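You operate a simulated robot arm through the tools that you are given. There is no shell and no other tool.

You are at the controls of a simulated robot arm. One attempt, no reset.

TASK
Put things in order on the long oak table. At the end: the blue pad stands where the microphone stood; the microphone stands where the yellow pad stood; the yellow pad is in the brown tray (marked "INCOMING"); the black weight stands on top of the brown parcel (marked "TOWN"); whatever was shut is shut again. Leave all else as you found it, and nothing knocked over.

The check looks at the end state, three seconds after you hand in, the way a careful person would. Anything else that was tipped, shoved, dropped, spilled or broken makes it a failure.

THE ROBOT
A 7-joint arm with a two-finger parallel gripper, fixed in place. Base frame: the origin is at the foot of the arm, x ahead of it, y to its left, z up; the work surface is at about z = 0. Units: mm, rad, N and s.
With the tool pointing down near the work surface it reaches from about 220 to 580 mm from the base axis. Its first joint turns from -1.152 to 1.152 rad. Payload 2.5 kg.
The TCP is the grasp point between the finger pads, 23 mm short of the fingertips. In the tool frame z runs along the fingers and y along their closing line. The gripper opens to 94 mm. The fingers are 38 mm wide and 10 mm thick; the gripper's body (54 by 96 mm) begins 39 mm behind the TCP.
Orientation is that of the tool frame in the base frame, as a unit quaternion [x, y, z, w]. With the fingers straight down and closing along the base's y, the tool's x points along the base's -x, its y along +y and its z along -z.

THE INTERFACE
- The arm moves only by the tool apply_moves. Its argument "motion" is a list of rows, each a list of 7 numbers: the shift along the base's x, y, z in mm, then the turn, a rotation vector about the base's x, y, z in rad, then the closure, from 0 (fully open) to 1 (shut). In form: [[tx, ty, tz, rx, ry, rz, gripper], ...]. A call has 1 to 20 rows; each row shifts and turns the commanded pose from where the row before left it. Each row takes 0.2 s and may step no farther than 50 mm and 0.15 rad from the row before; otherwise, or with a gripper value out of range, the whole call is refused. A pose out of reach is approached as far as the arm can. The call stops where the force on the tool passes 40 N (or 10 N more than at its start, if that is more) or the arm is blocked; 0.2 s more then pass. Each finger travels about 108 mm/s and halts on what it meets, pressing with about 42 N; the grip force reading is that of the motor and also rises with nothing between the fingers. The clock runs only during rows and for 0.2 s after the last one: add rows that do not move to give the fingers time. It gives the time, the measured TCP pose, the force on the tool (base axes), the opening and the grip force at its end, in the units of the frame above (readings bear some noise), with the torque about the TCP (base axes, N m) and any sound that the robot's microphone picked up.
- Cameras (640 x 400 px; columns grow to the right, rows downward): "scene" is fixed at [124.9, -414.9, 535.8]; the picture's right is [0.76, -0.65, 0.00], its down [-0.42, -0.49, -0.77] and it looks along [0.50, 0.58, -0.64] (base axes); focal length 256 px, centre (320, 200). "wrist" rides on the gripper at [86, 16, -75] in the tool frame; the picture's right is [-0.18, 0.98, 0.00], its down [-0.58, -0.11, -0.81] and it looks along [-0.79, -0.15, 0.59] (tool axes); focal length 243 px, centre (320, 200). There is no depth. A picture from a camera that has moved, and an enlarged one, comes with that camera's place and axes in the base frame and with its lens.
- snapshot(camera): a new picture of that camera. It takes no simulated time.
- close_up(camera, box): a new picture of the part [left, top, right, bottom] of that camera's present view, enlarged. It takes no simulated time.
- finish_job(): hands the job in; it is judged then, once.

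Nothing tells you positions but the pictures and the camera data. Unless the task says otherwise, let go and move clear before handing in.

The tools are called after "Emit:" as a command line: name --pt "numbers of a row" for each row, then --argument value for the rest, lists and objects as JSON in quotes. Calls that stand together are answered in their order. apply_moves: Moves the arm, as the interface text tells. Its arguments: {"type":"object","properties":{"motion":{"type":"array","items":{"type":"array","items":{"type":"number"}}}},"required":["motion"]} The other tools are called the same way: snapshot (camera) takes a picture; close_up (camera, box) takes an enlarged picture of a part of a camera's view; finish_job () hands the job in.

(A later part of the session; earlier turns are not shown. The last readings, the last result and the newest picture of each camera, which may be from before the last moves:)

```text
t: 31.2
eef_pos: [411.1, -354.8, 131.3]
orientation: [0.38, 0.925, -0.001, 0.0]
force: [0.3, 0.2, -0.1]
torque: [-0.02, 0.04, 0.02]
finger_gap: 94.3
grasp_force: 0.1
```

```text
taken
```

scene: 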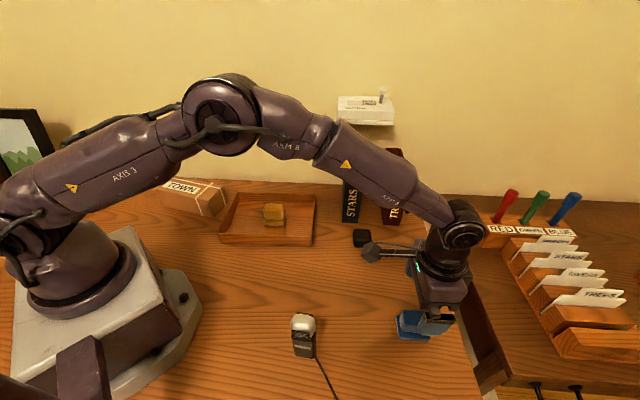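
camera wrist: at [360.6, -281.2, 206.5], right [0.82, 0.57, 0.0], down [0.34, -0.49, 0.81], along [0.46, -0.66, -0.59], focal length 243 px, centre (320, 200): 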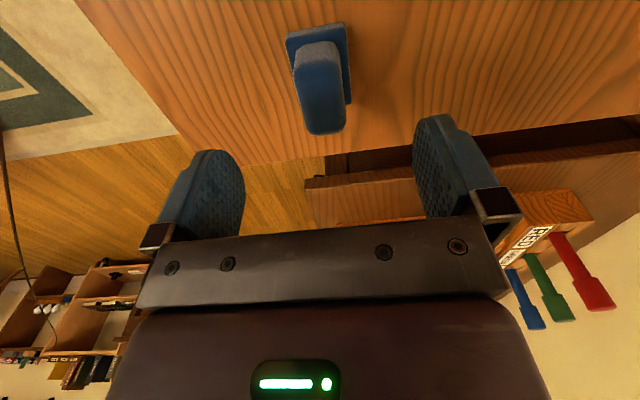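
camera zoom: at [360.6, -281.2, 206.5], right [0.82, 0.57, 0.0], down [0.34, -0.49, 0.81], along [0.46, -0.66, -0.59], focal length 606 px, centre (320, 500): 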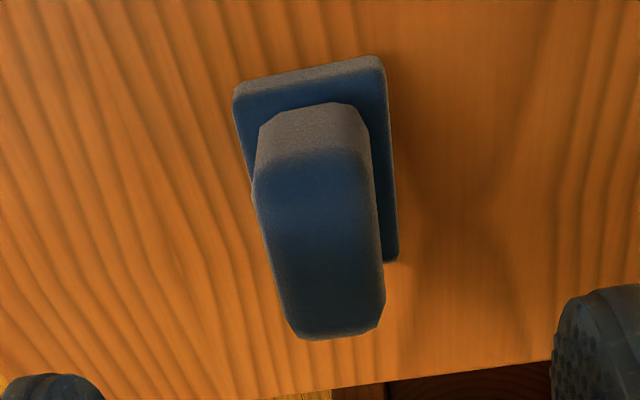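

The blue pad's centre is at about (417,-361), same angle. I'll go down to grip its base plate at TCP z≈35.

Emit:
apply_moves --pt "3 -3 -15 0 0 0 0" --pt "3 -3 -20 0 0 0 0" --pt "0 0 -20 0 0 0 0" --pt "0 0 -18 0 0 0 0" --pt "0 0 -12 0 0 0 0" --pt "0 0 -7 0 0 0 0" --pt "0 0 -3 0 0 0 0" --pt "0 0 0 0 0 0 0"

Emit:
snapshot --camera "wrist"

Emit:
close_up --camera "scene" --box '[350, 250, 470, 370]'

```text
t: 33.0
eef_pos: [420.1, -361.3, 37.9]
orientation: [0.38, 0.925, 0.0, 0.0]
force: [-0.4, 0.4, -0.3]
torque: [0.01, -0.01, -0.01]
finger_gap: 93.8
grasp_force: 0.0
```

```text
taken
camera wrist: at [368.6, -287.3, 112.7], right [0.82, 0.57, 0.0], down [0.34, -0.49, 0.81], along [0.46, -0.66, -0.59], focal length 243 px, centre (320, 200)
```

wrist: 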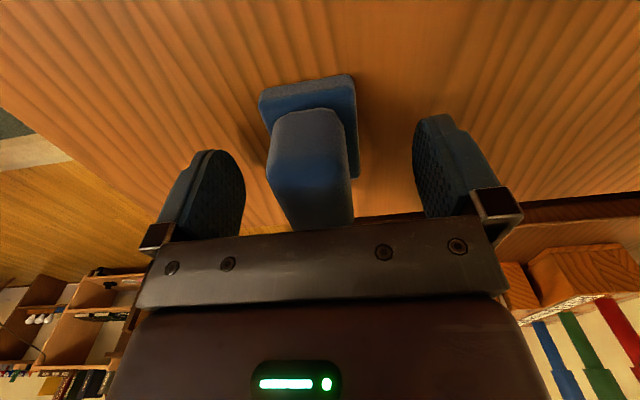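

```text
3.33 times, centred on (410, 310) of scene
camera zoom: at [124.9, -414.9, 535.8], right [0.76, -0.65, 0.0], down [-0.42, -0.49, -0.77], along [0.5, 0.58, -0.64], focal length 855 px, centre (20, -167)
```

zoom: 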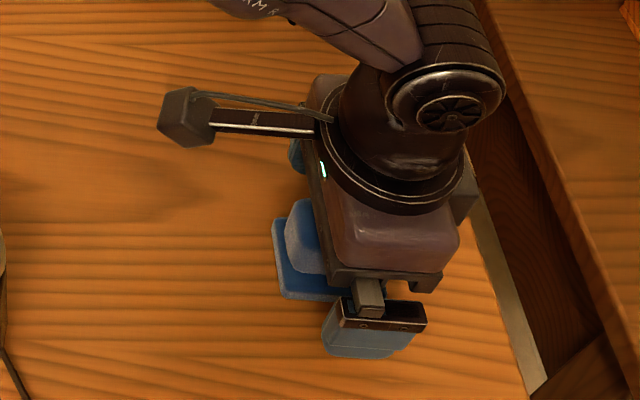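

Nearly on target. I'll make a small correction, lower 3 mm more and close on the plate.

Emit:
apply_moves --pt "-2 -1 -3 0 0 0 0" --pt "0 0 0 0 0 0 0" --pt "0 0 0 0 0 0 1" --pt "0 0 0 0 0 0 1" --pt "0 0 0 0 0 0 1" --pt "0 0 0 0 0 0 1" --pt "0 0 0 0 0 0 1"

```text
t: 34.6
eef_pos: [418.3, -362.1, 34.8]
orientation: [0.38, 0.925, 0.0, 0.0]
force: [0.1, 0.6, 0.3]
torque: [0.0, 0.01, -0.03]
finger_gap: 43.8
grasp_force: 42.2
```

The plate is gripped at 44 mm. Slow lift.

Emit:
apply_moves --pt "0 0 1 0 0 0 1" --pt "0 0 2 0 0 0 1" --pt "0 0 2 0 0 0 1" --pt "0 0 3 0 0 0 1" --pt "0 0 4 0 0 0 1" --pt "0 0 6 0 0 0 1" --pt "0 0 8 0 0 0 1" --pt "0 0 8 0 0 0 1" --pt "0 0 8 0 0 0 1" --pt "0 0 6 0 0 0 1" --pt "0 0 4 0 0 0 1" --pt "0 0 0 0 0 0 1"

Emit:
snapshot --camera "wrist"

Emit:
snapshot --camera "scene"

```text
t: 37.2
eef_pos: [417.9, -362.1, 87.1]
orientation: [0.38, 0.925, 0.0, 0.0]
force: [0.9, 0.1, -0.2]
torque: [-0.02, -0.01, 0.02]
finger_gap: 43.6
grasp_force: 42.3
```

```text
taken
camera wrist: at [366.6, -287.4, 162.1], right [0.82, 0.57, 0.0], down [0.34, -0.49, 0.81], along [0.46, -0.66, -0.59], focal length 243 px, centre (320, 200)
```

wrist: 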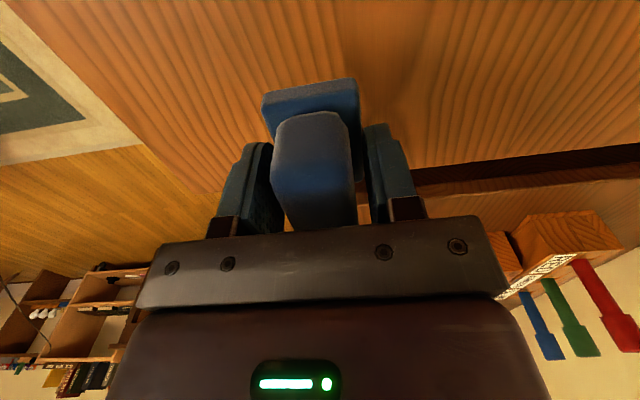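

```text
taken
```

scene: 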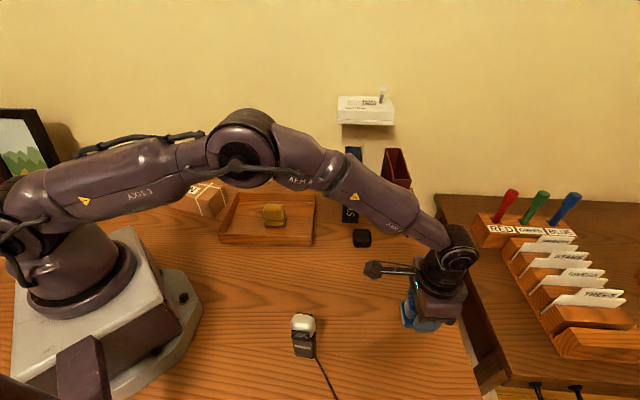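

Holding the blue pad. I'll carry it to a temporary free spot near (350,-150).

Emit:
apply_moves --pt "-2 5 0 0 0 0 1" --pt "-4 12 0 0 0 0 1" --pt "-6 18 0 0 0 0 1" --pt "-8 24 0 0 0 0 1" --pt "-8 25 0 0 0 0 1" --pt "-8 25 0 0 0 0 1" --pt "-8 25 0 0 0 0 1" --pt "-8 25 0 0 0 0 1" --pt "-7 22 -3 0 0 0 1" --pt "-5 16 -6 0 0 0 1" --pt "-3 10 -8 0 0 0 1" --pt "-1 5 -10 0 0 0 1" --pt "0 0 -10 0 0 0 1" --pt "0 0 -6 0 0 0 1" --pt "0 0 -3 0 0 0 1" --pt "0 0 0 0 0 0 1"

Emit:
snapshot --camera "wrist"

Emit:
snapshot --camera "scene"

```text
t: 40.6
eef_pos: [350.1, -149.3, 43.3]
orientation: [0.38, 0.925, 0.0, 0.0]
force: [-0.3, 0.7, -0.2]
torque: [-0.01, 0.01, -0.02]
finger_gap: 43.7
grasp_force: 42.1
```

```text
taken
camera wrist: at [298.4, -76.1, 117.4], right [0.82, 0.57, 0.0], down [0.34, -0.49, 0.81], along [0.46, -0.66, -0.59], focal length 243 px, centre (320, 200)
```

wrist: 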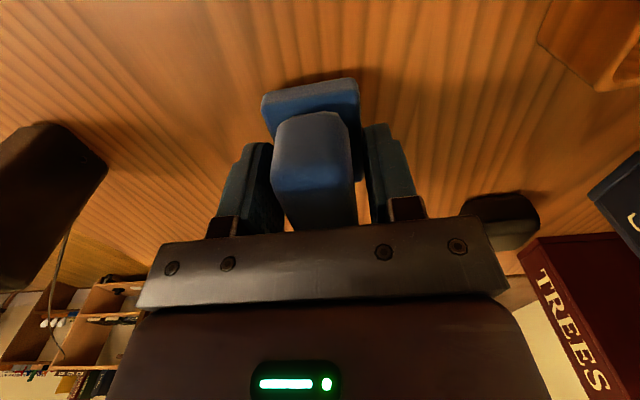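

```text
taken
```

scene: 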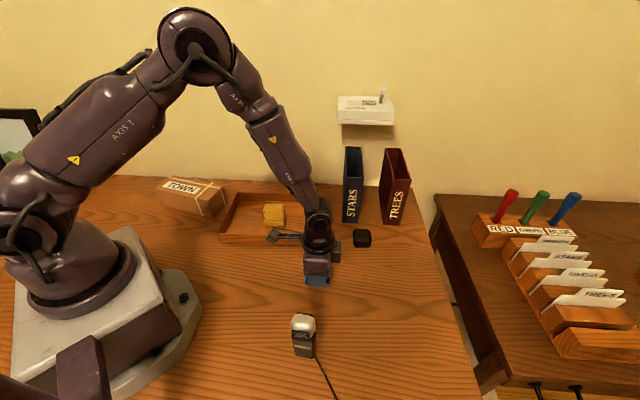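

Lowering the blue pad the last few millimetres to the table.

Emit:
apply_moves --pt "0 0 -3 0 0 0 1" --pt "0 0 -2 0 0 0 1" --pt "0 0 -1 0 0 0 1" --pt "0 0 0 0 0 0 1"

Emit:
apply_moves --pt "0 0 -0.7 0 0 0 1" --pt "0 0 0 0 0 0 1"

```text
t: 41.6
eef_pos: [350.5, -147.9, 36.1]
orientation: [0.38, 0.925, 0.0, 0.0]
force: [-0.1, 0.4, -0.2]
torque: [-0.02, 0.03, 0.0]
finger_gap: 43.8
grasp_force: 42.3
```

```text
t: 42.2
eef_pos: [350.4, -149.8, 35.5]
orientation: [0.38, 0.925, 0.0, 0.0]
force: [0.7, 0.4, -0.7]
torque: [-0.01, -0.02, 0.0]
finger_gap: 44.1
grasp_force: 42.2
```

Emit:
apply_moves --pt "0 0 -0.7 0 0 0 1" --pt "0 0 0 0 0 0 1"

Emit:
close_up --camera "wrist" --box '[220, 50, 420, 220]'

```text
t: 42.8
eef_pos: [349.6, -148.6, 34.7]
orientation: [0.379, 0.925, 0.0, 0.0]
force: [-6.0, 5.6, 19.3]
torque: [0.09, 0.16, 0.01]
finger_gap: 43.9
grasp_force: 41.7
```

```text
2.35 times, centred on (320, 135) of wrist
camera zoom: at [299.0, -76.1, 110.0], right [0.82, 0.57, 0.0], down [0.34, -0.49, 0.81], along [0.46, -0.66, -0.59], focal length 571 px, centre (320, 353)
```

zoom: 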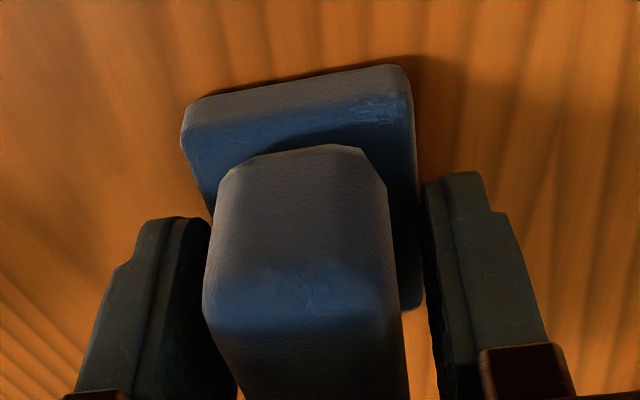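

It has touched down. Releasing and rising clear.

Emit:
apply_moves --pt "0 0 0.4 0 0 0 1" --pt "0 0 0 0 0 0 0.45" --pt "0 0 0 0 0 0 0.3" --pt "0 0 0 0 0 0 0" --pt "0 0 0 0 0 0 0" --pt "0 0 10 0 0 0 0" --pt "0 0 20 0 0 0 0" --pt "0 0 35 0 0 0 0" --pt "0 0 45 0 0 0 0" --pt "0 0 45 0 0 0 0" --pt "0 0 0 0 0 0 0"

Emit:
snapshot --camera "scene"

Emit:
snapshot --camera "wrist"

```text
t: 45.2
eef_pos: [351.2, -151.8, 190.2]
orientation: [0.38, 0.925, 0.0, 0.0]
force: [-0.2, -0.3, 0.4]
torque: [-0.01, 0.01, -0.02]
finger_gap: 93.9
grasp_force: 0.1
```

```text
taken
```

scene: 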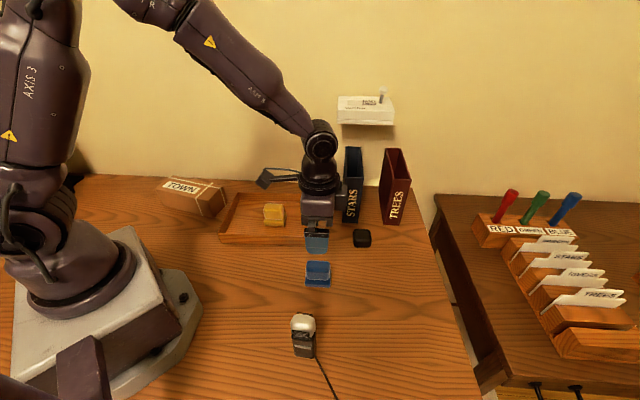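

```text
taken
camera wrist: at [299.6, -78.2, 265.5], right [0.82, 0.57, 0.0], down [0.34, -0.49, 0.81], along [0.46, -0.66, -0.59], focal length 243 px, centre (320, 200)
```

wrist: 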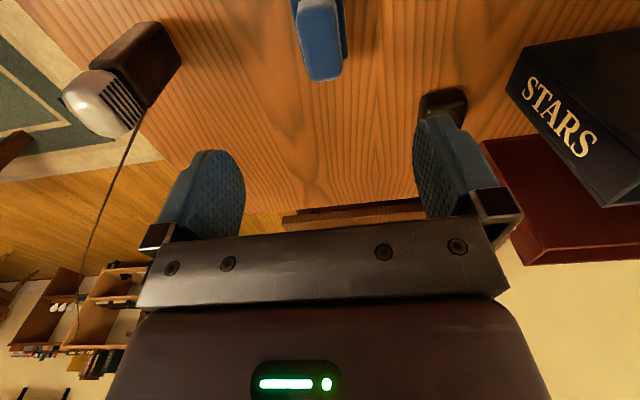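

The blue pad is parked at about (350,-149). Now I'll study the microphone closely.

Emit:
close_up --camera "wrist" --box '[40, 0, 220, 160]'

Emit:
close_up --camera "scene" --box '[280, 300, 350, 370]'

```text
2.50 times, centred on (130, 80) of wrist
camera zoom: at [299.6, -78.2, 265.5], right [0.82, 0.57, 0.0], down [0.34, -0.49, 0.81], along [0.46, -0.66, -0.59], focal length 606 px, centre (795, 500)
```

zoom: 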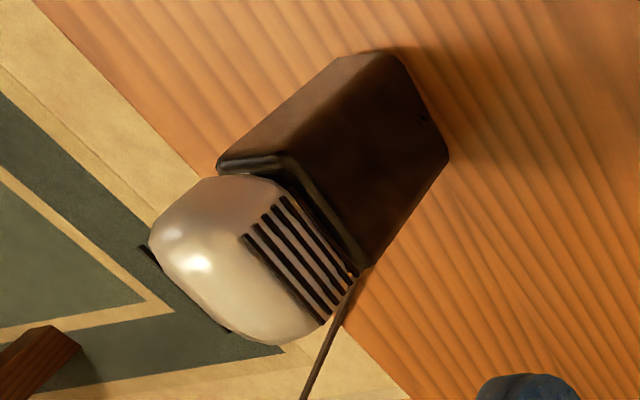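

```text
5.71 times, centred on (315, 335) of scene
camera zoom: at [124.9, -414.9, 535.8], right [0.76, -0.65, 0.0], down [-0.42, -0.49, -0.77], along [0.5, 0.58, -0.64], focal length 1466 px, centre (349, -571)
```

zoom: 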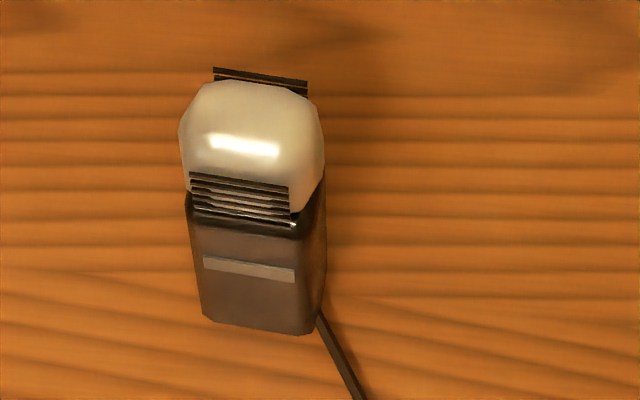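

The mic has a dark body up to z≈78 and a cream head with flat grilles up to z≈125. Its centre is about (228.5,-251), yawed about -47°. I'll hover above it with the fingers set to close across the flat front and back.

Emit:
apply_moves --pt "-10 -8 2 0 0 -0.02 0" --pt "-20 -16 2 0 0 -0.02 0" --pt "-30 -24 2 0 0 0 0" --pt "-30 -24 2 0 0 0 0" --pt "-22 -18 2 0 0 0 0" --pt "-10 -9 0 0 0 0 0" --pt "0 0 0 0 0 0 0"

Emit:
snapshot --camera "wrist"

Emit:
close_up --camera "wrist" --box '[220, 0, 420, 160]'

Emit:
snapshot --camera "scene"

```text
t: 46.8
eef_pos: [227.8, -248.6, 198.8]
orientation: [0.399, 0.917, 0.0, 0.0]
force: [-0.1, 0.4, -0.2]
torque: [0.0, 0.01, -0.02]
finger_gap: 94.0
grasp_force: 0.2
```

```text
taken
camera wrist: at [180.4, -174.4, 274.1], right [0.84, 0.54, 0.0], down [0.32, -0.5, 0.81], along [0.43, -0.68, -0.59], focal length 243 px, centre (320, 200)
```

wrist: 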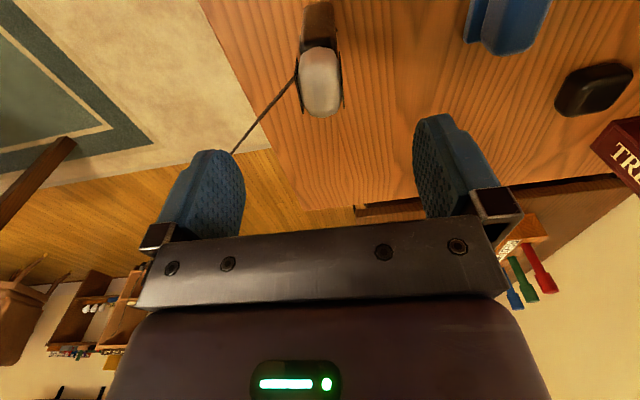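

```text
2.50 times, centred on (320, 80) of wrist
camera zoom: at [180.4, -174.4, 274.1], right [0.84, 0.54, 0.0], down [0.32, -0.5, 0.81], along [0.43, -0.68, -0.59], focal length 606 px, centre (320, 500)
```

zoom: 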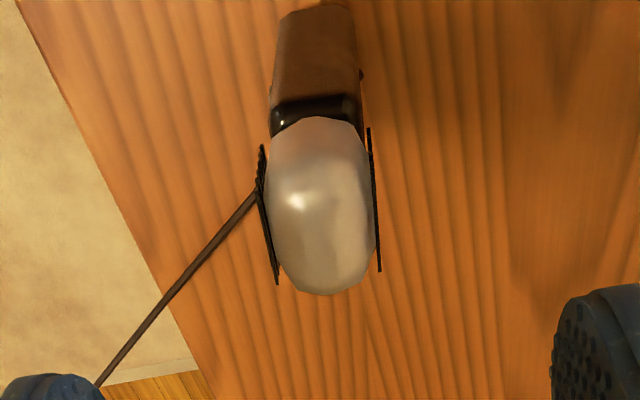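

```text
taken
```

scene: 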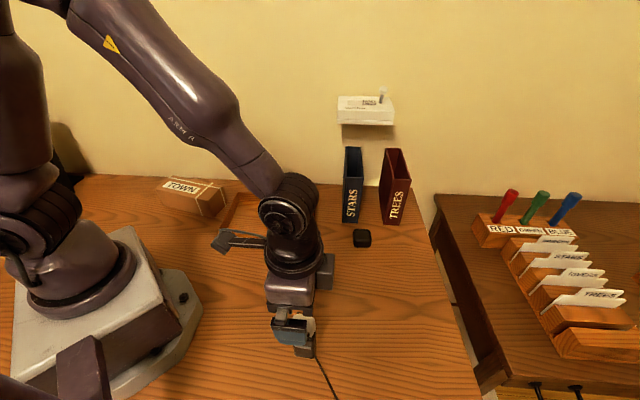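

The gripper is centred over the mic's head. I'll shift slightly and descend so the palm stays just above the head, at TCP z≈94.

Emit:
apply_moves --pt "1 -2 -15 0 0 0 0" --pt "0 0 -20 0 0 0 0" --pt "0 0 -20 0 0 0 0" --pt "0 0 -20 0 0 0 0" --pt "0 0 -15 0 0 0 0" --pt "0 0 -8 0 0 0 0" --pt "0 0 -5 0 0 0 0" --pt "0 0 0 0 0 0 0"

Emit:
snapshot --camera "wrist"

Emit:
close_up --camera "scene" --box '[250, 250, 370, 370]'

```text
t: 48.6
eef_pos: [228.7, -250.1, 96.0]
orientation: [0.399, 0.917, 0.0, 0.0]
force: [0.4, 0.1, -0.9]
torque: [-0.02, 0.02, 0.01]
finger_gap: 94.0
grasp_force: 0.1
```

```text
taken
camera wrist: at [181.0, -175.3, 171.4], right [0.84, 0.54, 0.0], down [0.32, -0.5, 0.81], along [0.43, -0.68, -0.59], focal length 243 px, centre (320, 200)
```

wrist: 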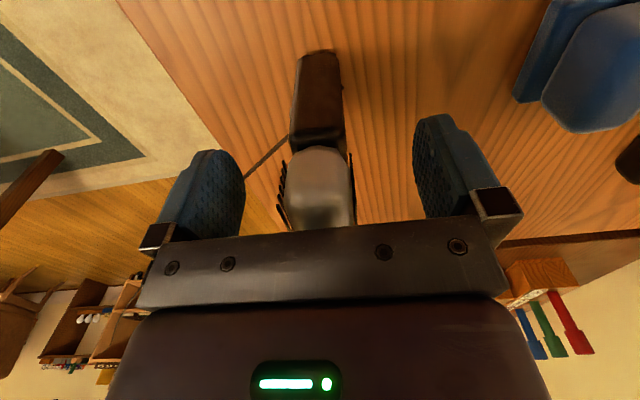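

```text
3.33 times, centred on (310, 310) of scene
camera zoom: at [124.9, -414.9, 535.8], right [0.76, -0.65, 0.0], down [-0.42, -0.49, -0.77], along [0.5, 0.58, -0.64], focal length 855 px, centre (353, -167)
```

zoom: 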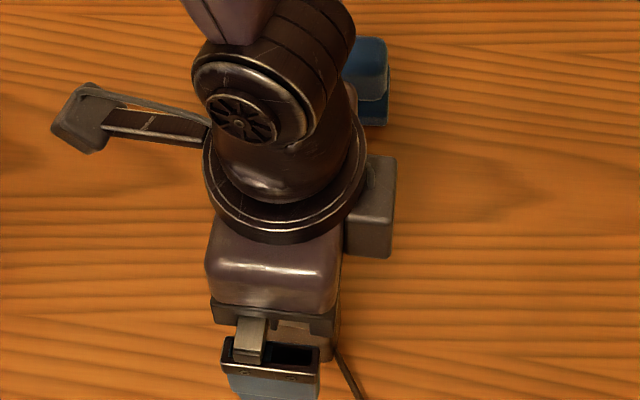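

The head sits between the fingers with no contact yet. Closing gently.

Emit:
apply_moves --pt "0 0 0 0 0 0 0.4" --pt "0 0 0 0 0 0 0.55" --pt "0 0 0 0 0 0 1" --pt "0 0 0 0 0 0 1" --pt "0 0 0 0 0 0 1" --pt "0 0 0 0 0 0 1"

Emit:
snapshot --camera "wrist"

Emit:
close_up --camera "scene" --box '[250, 250, 370, 370]'

```text
t: 50.0
eef_pos: [229.6, -250.8, 96.9]
orientation: [0.399, 0.917, 0.0, 0.0]
force: [1.4, -0.3, 2.0]
torque: [0.06, 0.04, -0.01]
finger_gap: 29.8
grasp_force: 42.0
```

```text
taken
camera wrist: at [181.0, -175.3, 171.7], right [0.84, 0.54, 0.0], down [0.32, -0.5, 0.81], along [0.43, -0.68, -0.59], focal length 243 px, centre (320, 200)
```

wrist: 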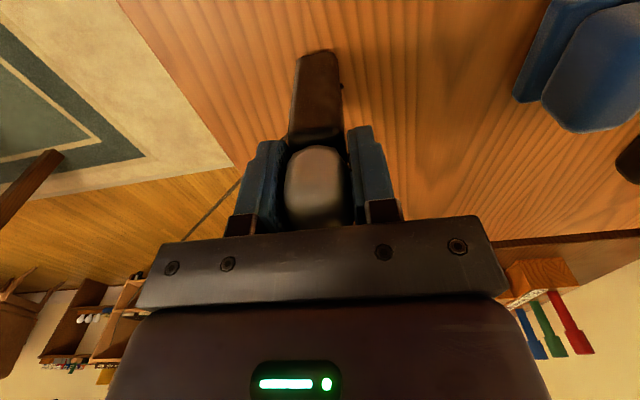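

```text
3.33 times, centred on (310, 310) of scene
camera zoom: at [124.9, -414.9, 535.8], right [0.76, -0.65, 0.0], down [-0.42, -0.49, -0.77], along [0.5, 0.58, -0.64], focal length 855 px, centre (353, -167)
```

zoom: 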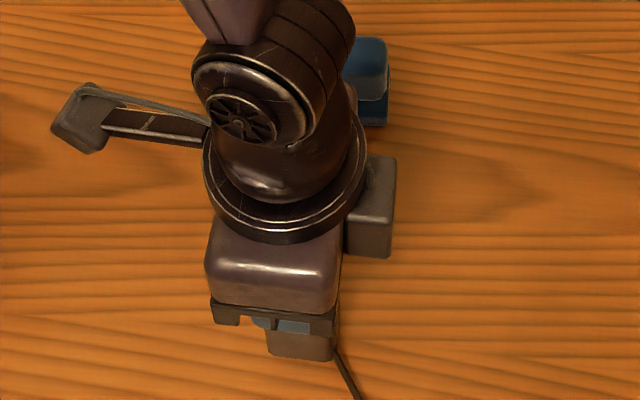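

Gripped at 30 mm. A small test lift follows, watching the opening and forces.

Emit:
apply_moves --pt "0 0 1 0 0 0 1" --pt "0 0 1 0 0 0 1" --pt "0 0 1 0 0 0 1" --pt "0 0 2 0 0 0 1" --pt "0 0 0 0 0 0 1"

Emit:
snapshot --camera "wrist"

Emit:
close_up --camera "scene" --box '[250, 250, 370, 370]'

```text
t: 51.2
eef_pos: [227.9, -249.3, 102.3]
orientation: [0.399, 0.917, 0.0, 0.0]
force: [0.0, 0.1, -2.2]
torque: [0.01, -0.01, 0.0]
finger_gap: 29.9
grasp_force: 42.4
```

```text
taken
camera wrist: at [180.0, -175.2, 176.7], right [0.84, 0.54, 0.0], down [0.32, -0.5, 0.81], along [0.43, -0.68, -0.59], focal length 243 px, centre (320, 200)
```

wrist: 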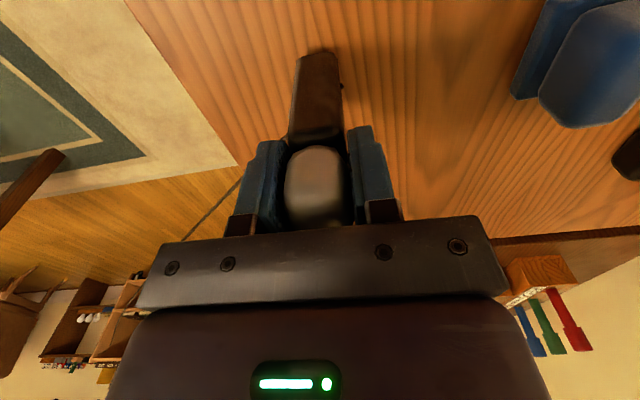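

```text
3.33 times, centred on (310, 310) of scene
camera zoom: at [124.9, -414.9, 535.8], right [0.76, -0.65, 0.0], down [-0.42, -0.49, -0.77], along [0.5, 0.58, -0.64], focal length 855 px, centre (353, -167)
```

zoom: 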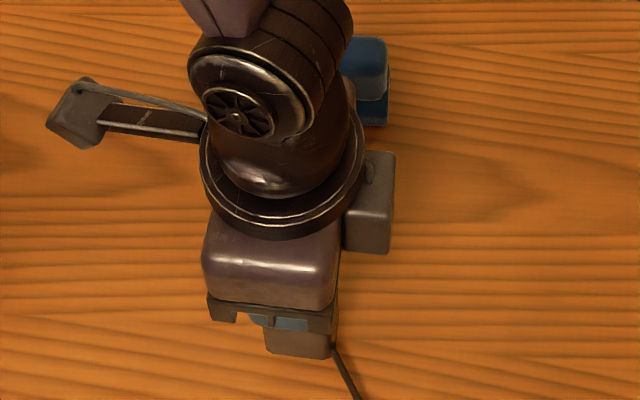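

The mic lifts cleanly (about 0.2 kg). I'll raise it more and start carrying it toward (516,-262), watching for cord tension.

Emit:
apply_moves --pt "0 0 3 0 0 0 1" --pt "0 0 5 0 0 0 1" --pt "0 0 7 0 0 0 1" --pt "0 0 8 0 0 0 1" --pt "0 0 8 0 0 0 1" --pt "0 0 6 0 0 0 1" --pt "3 0 3 0 0 0 1" --pt "8 0 0 0 0 0 1" --pt "14 0 0 0 0 0 1" --pt "18 0 0 0 0 0 1" --pt "18 -1 0 0 0 0 1" --pt "14 -1 0 0 0 0 1" --pt "8 -1 0 0 0 0 1" --pt "3 0 0 0 0 0 1" --pt "0 0 0 0 0 0 1"

Emit:
snapshot --camera "wrist"

Emit:
snapshot --camera "scene"

```text
t: 54.4
eef_pos: [315.0, -253.1, 143.2]
orientation: [0.399, 0.917, 0.0, 0.001]
force: [-0.4, -0.3, -2.3]
torque: [-0.02, 0.01, 0.0]
finger_gap: 29.9
grasp_force: 42.4
```

```text
taken
camera wrist: at [266.4, -178.2, 216.4], right [0.84, 0.54, 0.0], down [0.32, -0.5, 0.81], along [0.43, -0.68, -0.59], focal length 243 px, centre (320, 200)
```

wrist: 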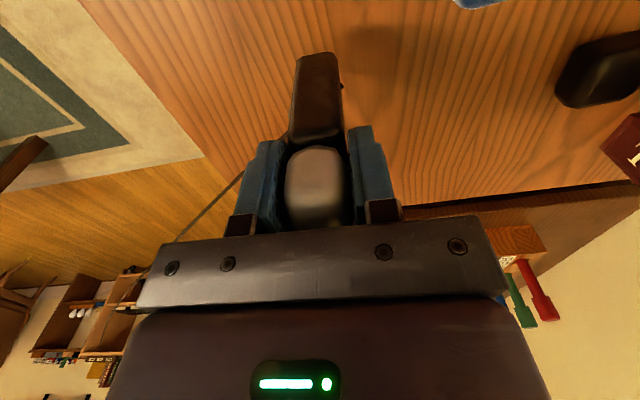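

```text
taken
```

scene: 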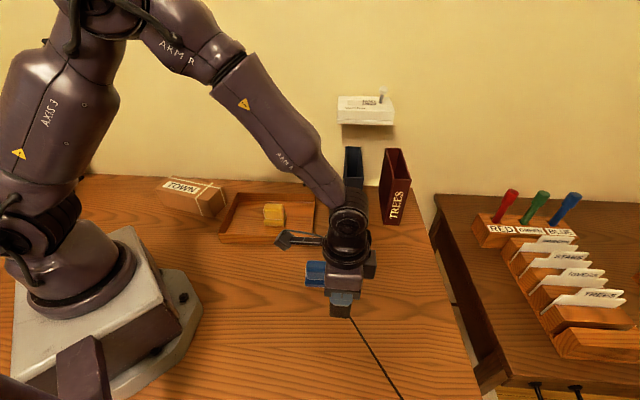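

No tension from the cord. I'll continue carrying the mic to the yellow pad's old spot.

Emit:
apply_moves --pt "4 0 0 0 0 0 1" --pt "10 0 0 0 0 0 1" --pt "16 -1 0 0 0 0 1" --pt "18 -1 0 0 0 0 1" --pt "18 -1 0 0 0 0 1" --pt "18 -1 0 0 0 0 1" --pt "18 -1 0 0 0 0 1" --pt "18 -1 0 0 0 0 1" --pt "18 -1 0 0 0 0 1" --pt "18 -1 0 0 0 0 1" --pt "16 -1 0 0 0 0 1" --pt "14 0 0 0 0 0 1" --pt "9 0 0 0 0 0 1" --pt "4 0 0 0 0 0 1" --pt "0 0 0 0 0 0 1"

Emit:
snapshot --camera "wrist"

Emit:
snapshot --camera "scene"

```text
t: 57.6
eef_pos: [513.1, -262.2, 142.5]
orientation: [0.399, 0.917, 0.001, 0.0]
force: [0.8, 0.0, -1.9]
torque: [-0.02, 0.0, 0.0]
finger_gap: 30.1
grasp_force: 42.1
```

```text
taken
camera wrist: at [465.0, -186.8, 217.2], right [0.84, 0.54, 0.0], down [0.32, -0.5, 0.81], along [0.43, -0.68, -0.59], focal length 243 px, centre (320, 200)
```

wrist: 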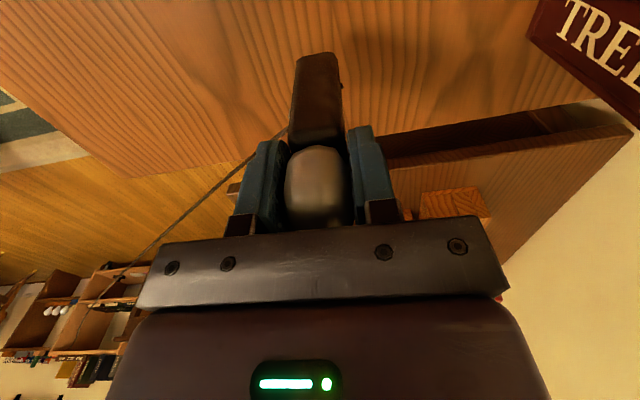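

```text
taken
```

scene: 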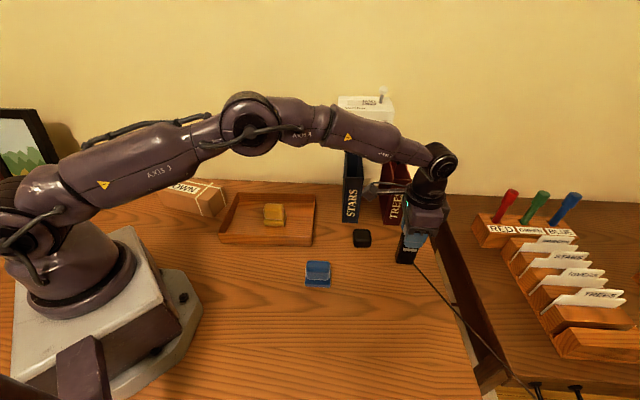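

Over the target with the mic upright. I'll nudge +2.5 mm in x and lower it slowly.

Emit:
apply_moves --pt "2.5 0 -3 0 0 0 1" --pt "0 0 -7 0 0 0 1" --pt "0 0 -9 0 0 0 1" --pt "0 0 -9 0 0 0 1" --pt "0 0 -7 0 0 0 1" --pt "0 0 -4 0 0 0 1" --pt "0 0 -2 0 0 0 1" --pt "0 0 0 0 0 0 1"

Emit:
snapshot --camera "wrist"

Emit:
close_up --camera "scene" --box '[350, 180, 470, 300]'

```text
t: 59.4
eef_pos: [516.5, -262.8, 101.0]
orientation: [0.399, 0.917, -0.001, -0.001]
force: [-0.4, 0.0, -1.9]
torque: [0.0, 0.01, 0.01]
finger_gap: 29.8
grasp_force: 41.8
```

```text
taken
camera wrist: at [468.5, -187.0, 175.7], right [0.84, 0.54, 0.0], down [0.32, -0.5, 0.81], along [0.43, -0.68, -0.59], focal length 243 px, centre (320, 200)
```

wrist: 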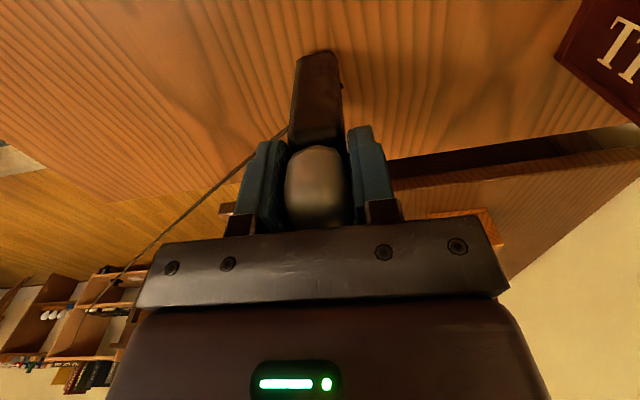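

```text
3.33 times, centred on (410, 240) of scene
camera zoom: at [124.9, -414.9, 535.8], right [0.76, -0.65, 0.0], down [-0.42, -0.49, -0.77], along [0.5, 0.58, -0.64], focal length 855 px, centre (20, 67)
```

zoom: 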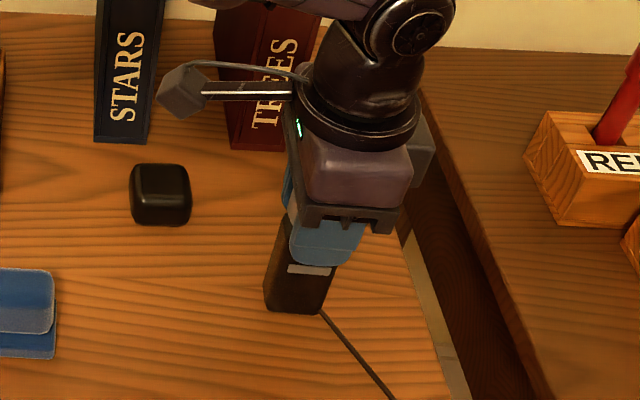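

Bottom is about 5 mm up. Lowering in 1 mm steps to contact.

Emit:
apply_moves --pt "0 0 -1.5 0 0 0 1" --pt "0 0 -1 0 0 0 1" --pt "0 0 -1 0 0 0 1" --pt "0 0 0 0 0 0 1"

Emit:
apply_moves --pt "0 0 -0.7 0 0 0 1" --pt "0 0 0 0 0 0 1"

```text
t: 60.4
eef_pos: [516.8, -262.2, 98.4]
orientation: [0.399, 0.917, 0.0, 0.0]
force: [0.1, -0.6, -2.7]
torque: [0.02, 0.01, 0.05]
finger_gap: 29.8
grasp_force: 42.5
```

```text
t: 61.0
eef_pos: [517.7, -262.3, 97.9]
orientation: [0.4, 0.917, -0.001, 0.0]
force: [-0.3, -0.1, -1.5]
torque: [0.0, 0.02, 0.01]
finger_gap: 29.9
grasp_force: 41.5
```

Emit:
apply_moves --pt "0 0 -0.7 0 0 0 1" --pt "0 0 0 0 0 0 1"

Emit:
apply_moves --pt "0 0 -0.6 0 0 0 1" --pt "0 0 0 0 0 0 1"

```text
t: 61.6
eef_pos: [516.3, -261.6, 97.6]
orientation: [0.399, 0.917, 0.0, 0.0]
force: [-2.4, 1.6, 8.2]
torque: [0.31, 0.46, 0.03]
finger_gap: 29.9
grasp_force: 41.3
```

```text
t: 62.2
eef_pos: [515.8, -262.1, 96.9]
orientation: [0.398, 0.917, 0.001, 0.001]
force: [-6.4, 4.0, 21.2]
torque: [0.52, 0.84, 0.05]
finger_gap: 30.0
grasp_force: 41.6
```

The mic base has touched down. I'll relieve the pressure slightly and open slowly.

Emit:
apply_moves --pt "0 0 0.9 0 0 0 1" --pt "0 0 0 0 0 0 1"

Emit:
apply_moves --pt "0 0 0 0 0 0 0.64" --pt "0 0 0 0 0 0 0.6" --pt "0 0 0 0 0 0 0.5" --pt "0 0 0 0 0 0 0.3" --pt "0 0 0 0 0 0 0" --pt "0 0 0 0 0 0 0"

Emit:
snapshot --camera "wrist"

Emit:
close_up --camera "scene" --box '[350, 180, 470, 300]'

```text
t: 62.8
eef_pos: [517.2, -262.4, 96.0]
orientation: [0.398, 0.917, 0.0, 0.002]
force: [1.0, 1.6, 18.3]
torque: [0.4, 0.22, -0.03]
finger_gap: 30.0
grasp_force: 41.6
```

```text
t: 64.2
eef_pos: [515.1, -262.5, 95.9]
orientation: [0.398, 0.917, 0.0, 0.0]
force: [-0.1, 0.0, -0.3]
torque: [0.02, -0.02, 0.02]
finger_gap: 93.9
grasp_force: 0.0
```

```text
taken
camera wrist: at [468.0, -187.3, 170.7], right [0.84, 0.54, 0.0], down [0.32, -0.5, 0.81], along [0.43, -0.68, -0.59], focal length 243 px, centre (320, 200)
```

wrist: 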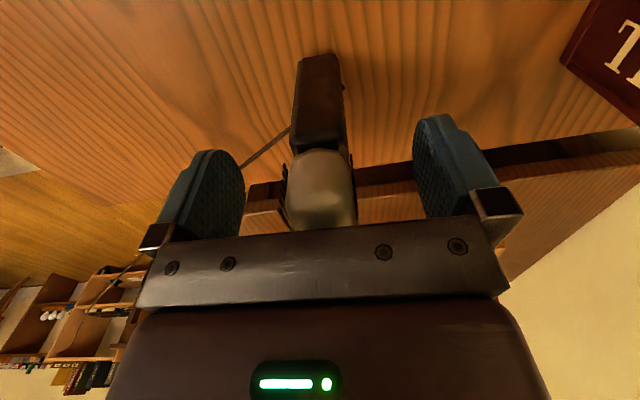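

```text
3.33 times, centred on (410, 240) of scene
camera zoom: at [124.9, -414.9, 535.8], right [0.76, -0.65, 0.0], down [-0.42, -0.49, -0.77], along [0.5, 0.58, -0.64], focal length 855 px, centre (20, 67)
```

zoom: 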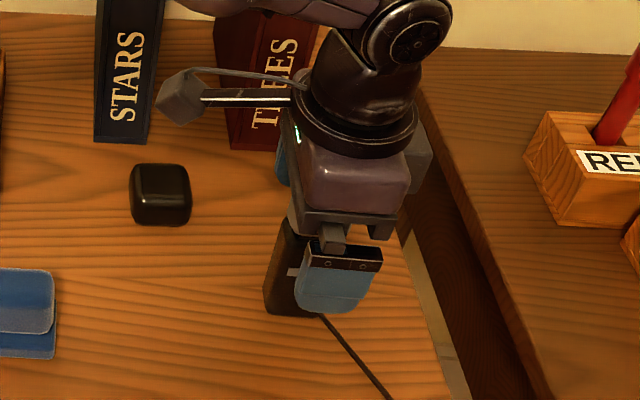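

Released and the mic stands. I'll rise straight up, then back off inward.

Emit:
apply_moves --pt "0 0 5 0 0 0 0" --pt "0 0 12 0 0 0 0" --pt "0 0 18 0 0 0 0" --pt "0 0 20 0 0 0 0" --pt "0 0 20 0 0 0 0" --pt "0 0 0 0 0 0 0"

Emit:
close_up --camera "scene" --box '[350, 180, 470, 300]'

Emit:
snapshot --camera "wrist"

```text
t: 65.6
eef_pos: [518.4, -261.1, 172.0]
orientation: [0.4, 0.917, 0.0, 0.0]
force: [-1.2, 0.5, -0.4]
torque: [0.0, 0.0, -0.01]
finger_gap: 94.1
grasp_force: 0.0
```

```text
3.33 times, centred on (410, 240) of scene
camera zoom: at [124.9, -414.9, 535.8], right [0.76, -0.65, 0.0], down [-0.42, -0.49, -0.77], along [0.5, 0.58, -0.64], focal length 855 px, centre (20, 67)
```

zoom: 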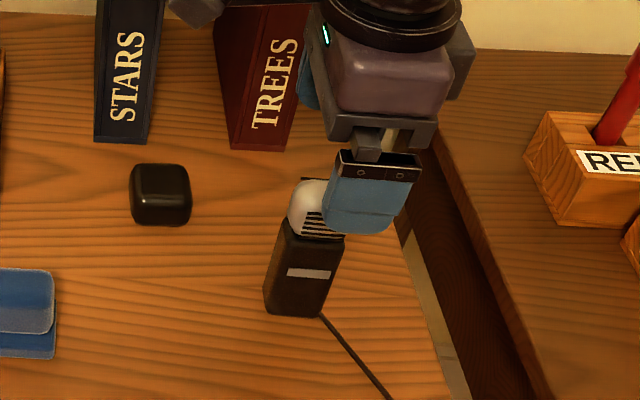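

```text
taken
camera wrist: at [469.4, -186.4, 246.0], right [0.84, 0.54, 0.0], down [0.32, -0.5, 0.81], along [0.43, -0.68, -0.59], focal length 243 px, centre (320, 200)
```

wrist: 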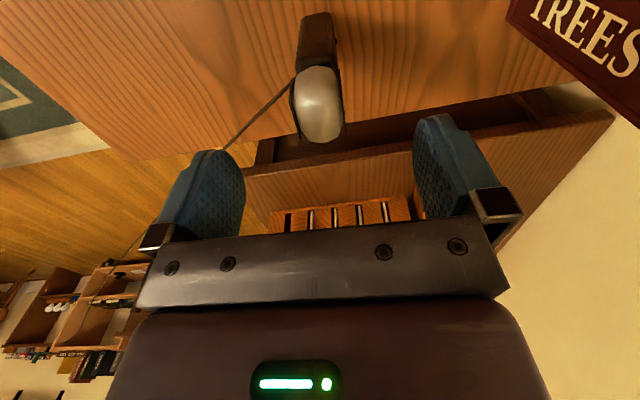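

The mic stands upright at its new place. Back to the parked blue pad.

Emit:
apply_moves --pt "-8 5 3 0 0 0.02 0" --pt "-20 14 2 0 0 0.02 0" --pt "-35 24 0 0 0 0 0" --pt "-38 26 0 0 0 0 0" --pt "-36 24 -10 0 0 0 0" --pt "-20 13 -20 0 0 0 0" --pt "-10 6 -20 0 0 0 0" --pt "0 0 0 0 0 0 0"

Emit:
snapshot --camera "wrist"

Emit:
snapshot --camera "scene"

```text
t: 67.4
eef_pos: [349.3, -149.8, 125.4]
orientation: [0.38, 0.925, -0.001, 0.0]
force: [0.0, -0.1, 0.0]
torque: [-0.01, 0.04, 0.03]
finger_gap: 93.6
grasp_force: 0.1
```

```text
taken
camera wrist: at [298.4, -76.4, 200.8], right [0.82, 0.57, 0.0], down [0.34, -0.49, 0.81], along [0.46, -0.66, -0.59], focal length 243 px, centre (320, 200)
```

wrist: 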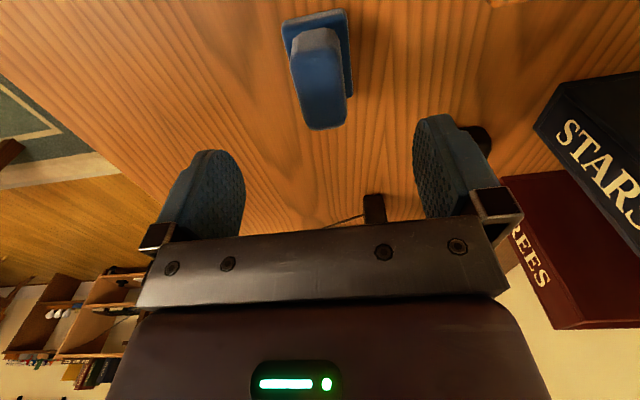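

```text
taken
```

scene: 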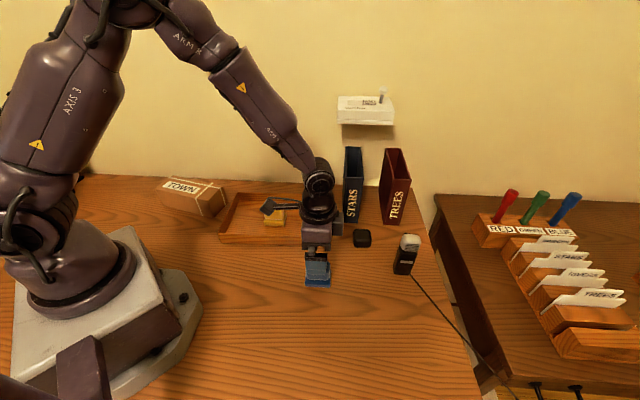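

The blue pad is right under the gripper. Descending to grip its plate.

Emit:
apply_moves --pt "0.5 0.5 -15 0 0 0 0" --pt "0 0 -20 0 0 0 0" --pt "0 0 -20 0 0 0 0" --pt "0 0 -18 0 0 0 0" --pt "0 0 -10 0 0 0 0" --pt "0 0 -5 0 0 0 0" --pt "0 0 0 0 0 0 0"

Emit:
snapshot --camera "wrist"

```text
t: 69.0
eef_pos: [351.0, -150.2, 38.5]
orientation: [0.38, 0.925, 0.0, 0.0]
force: [-0.2, 1.0, -0.2]
torque: [-0.01, -0.04, 0.01]
finger_gap: 93.9
grasp_force: 0.0
```

```text
taken
camera wrist: at [300.1, -77.1, 112.0], right [0.82, 0.57, 0.0], down [0.34, -0.49, 0.81], along [0.46, -0.66, -0.59], focal length 243 px, centre (320, 200)
```

wrist: 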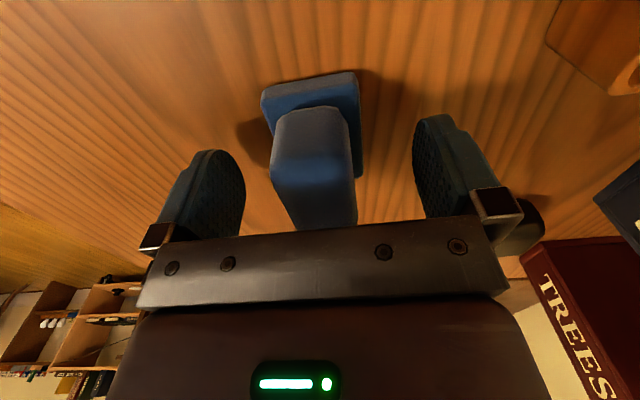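

Emit:
apply_moves --pt "-1 0 -2.5 0 0 0 0" --pt "0 0 0 0 0 0 0" --pt "0 0 0 0 0 0 1" --pt "0 0 0 0 0 0 1" --pt "0 0 0 0 0 0 1" --pt "0 0 0 0 0 0 1" --pt "0 0 0 0 0 0 1"

```text
t: 70.6
eef_pos: [349.3, -151.4, 34.0]
orientation: [0.381, 0.925, 0.001, 0.0]
force: [0.1, -0.3, -0.2]
torque: [0.0, 0.02, 0.01]
finger_gap: 44.0
grasp_force: 41.6
```

Gripped at 44 mm again. Lifting and carrying to the mic's old place at (228.5,-251).

Emit:
apply_moves --pt "0 0 1 0 0 0 1" --pt "0 0 2 0 0 0 1" --pt "0 0 3 0 0 0 1" --pt "0 0 5 0 0 0 1" --pt "0 0 7 0 0 0 1" --pt "0 0 8 0 0 0 1" --pt "0 0 6 0 0 0 1" --pt "-4 -3 3 0 0 0 1" --pt "-9 -8 0 0 0 0 1" --pt "-15 -12 0 0 0 0 1" --pt "-18 -15 0 0 0 0 1" --pt "-18 -15 0 0 0 0 1" --pt "-18 -15 0 0 0 0 1" --pt "-15 -13 0 0 0 0 1" --pt "-12 -10 0 0 0 0 1" --pt "-8 -7 0 0 0 0 1" --pt "-3 -3 0 0 0 0 1" --pt "0 0 0 0 0 0 1"

Emit:
snapshot --camera "wrist"

Emit:
snapshot --camera "scene"

```text
t: 74.4
eef_pos: [227.6, -248.6, 72.2]
orientation: [0.38, 0.925, 0.0, 0.001]
force: [0.1, 0.1, -0.1]
torque: [0.0, 0.01, 0.01]
finger_gap: 44.0
grasp_force: 42.2
```

```text
taken
camera wrist: at [177.6, -176.0, 146.6], right [0.82, 0.57, 0.0], down [0.34, -0.49, 0.81], along [0.46, -0.66, -0.59], focal length 243 px, centre (320, 200)
```

wrist: 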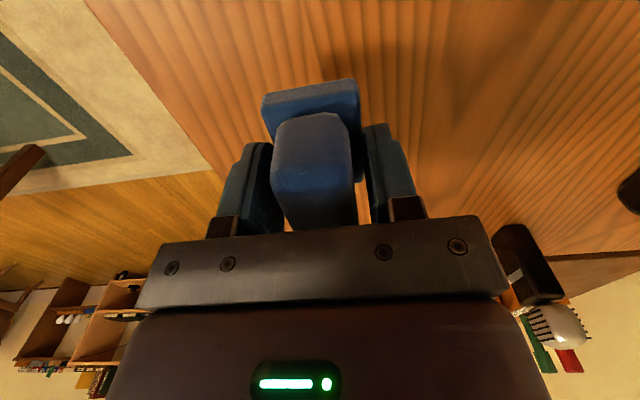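

```text
taken
```

scene: 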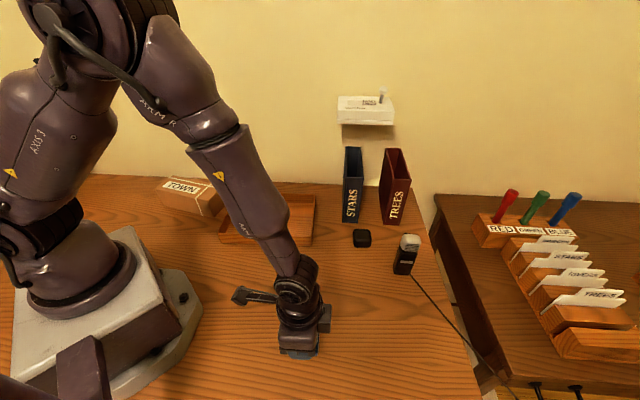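

Over the spot. I'll correct 2 mm in y and lower.

Emit:
apply_moves --pt "0.5 -2 -4 0 0 0 1" --pt "0 0 -7 0 0 0 1" --pt "0 0 -8 0 0 0 1" --pt "0 0 -7 0 0 0 1" --pt "0 0 -4 0 0 0 1" --pt "0 0 -2 0 0 0 1" --pt "0 0 -1 0 0 0 1" --pt "0 0 0 0 0 0 1"

Emit:
apply_moves --pt "0 0 -1 0 0 0 1" --pt "0 0 0 0 0 0 1"

```text
t: 76.2
eef_pos: [229.0, -251.5, 38.0]
orientation: [0.379, 0.925, 0.001, 0.0]
force: [0.8, -1.0, -0.4]
torque: [0.04, 0.03, -0.01]
finger_gap: 43.9
grasp_force: 42.1
```

```text
t: 76.8
eef_pos: [229.7, -253.4, 37.2]
orientation: [0.38, 0.925, 0.0, -0.001]
force: [-0.2, -0.7, -0.9]
torque: [0.01, 0.01, 0.0]
finger_gap: 43.9
grasp_force: 42.0
```

Emit:
apply_moves --pt "0 0 -1 0 0 0 1" --pt "0 0 0 0 0 0 1"

Emit:
apply_moves --pt "0 0 -0.8 0 0 0 1" --pt "0 0 0 0 0 0 1"

```text
t: 77.4
eef_pos: [229.8, -252.5, 36.0]
orientation: [0.381, 0.925, 0.0, 0.0]
force: [-0.2, 0.6, -0.8]
torque: [-0.01, -0.02, 0.02]
finger_gap: 43.9
grasp_force: 42.3
```

```text
t: 78.0
eef_pos: [230.1, -252.9, 34.7]
orientation: [0.38, 0.925, 0.0, 0.001]
force: [-0.4, 0.7, 0.0]
torque: [-0.01, -0.01, -0.02]
finger_gap: 43.7
grasp_force: 42.2
```

Emit:
apply_moves --pt "0 0 -0.7 0 0 0 1" --pt "0 0 0 0 0 0 1"

Emit:
close_up --camera "wrist" --box '[220, 50, 420, 220]'

```text
t: 78.6
eef_pos: [229.6, -252.1, 33.7]
orientation: [0.38, 0.925, 0.0, 0.001]
force: [-0.5, 3.6, 21.3]
torque: [0.34, 0.17, -0.03]
finger_gap: 43.9
grasp_force: 41.9
```

```text
2.35 times, centred on (320, 135) of wrist
camera zoom: at [178.5, -179.7, 108.8], right [0.82, 0.57, 0.0], down [0.34, -0.49, 0.81], along [0.46, -0.66, -0.59], focal length 571 px, centre (320, 353)
```

zoom: 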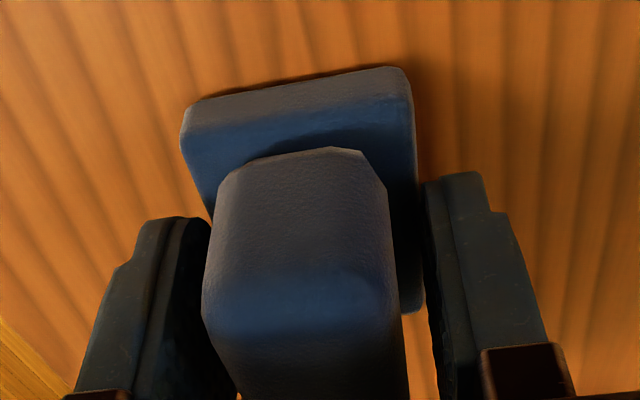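

The blue pad is down. Releasing and rising.

Emit:
apply_moves --pt "0 0 0.5 0 0 0 1" --pt "0 0 0 0 0 0 0.45" --pt "0 0 0 0 0 0 0.3" --pt "0 0 0 0 0 0 0" --pt "0 0 0 0 0 0 0" --pt "0 0 8 0 0 0 0" --pt "0 0 15 0 0 0 0" --pt "0 0 30 0 0 0 0" --pt "0 0 40 0 0 0 0" --pt "0 0 45 0 0 0 0" --pt "0 0 0 0 0 0 0"

Emit:
snapshot --camera "wrist"

Emit:
snapshot --camera "scene"

```text
t: 81.0
eef_pos: [232.5, -252.4, 173.8]
orientation: [0.38, 0.925, 0.0, 0.0]
force: [-0.1, 0.1, 0.5]
torque: [0.01, 0.04, 0.01]
finger_gap: 94.1
grasp_force: 0.1
```

```text
taken
camera wrist: at [182.0, -179.7, 247.9], right [0.82, 0.57, 0.0], down [0.34, -0.49, 0.81], along [0.46, -0.66, -0.59], focal length 243 px, centre (320, 200)
```

wrist: 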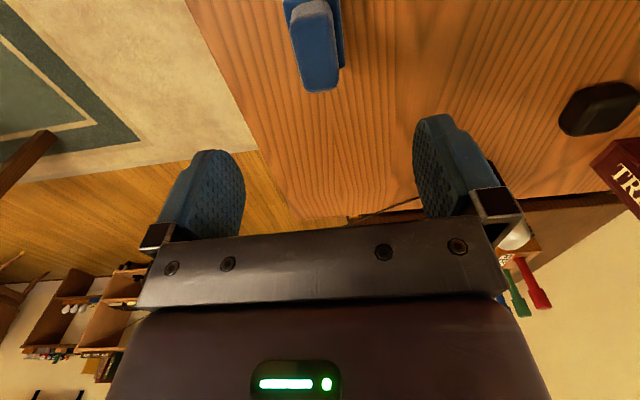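

```text
taken
```

scene: 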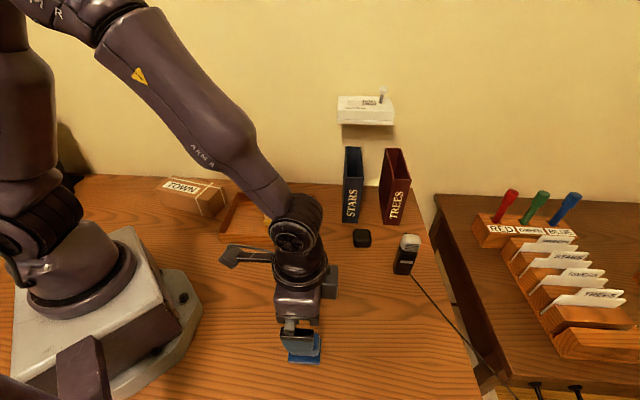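

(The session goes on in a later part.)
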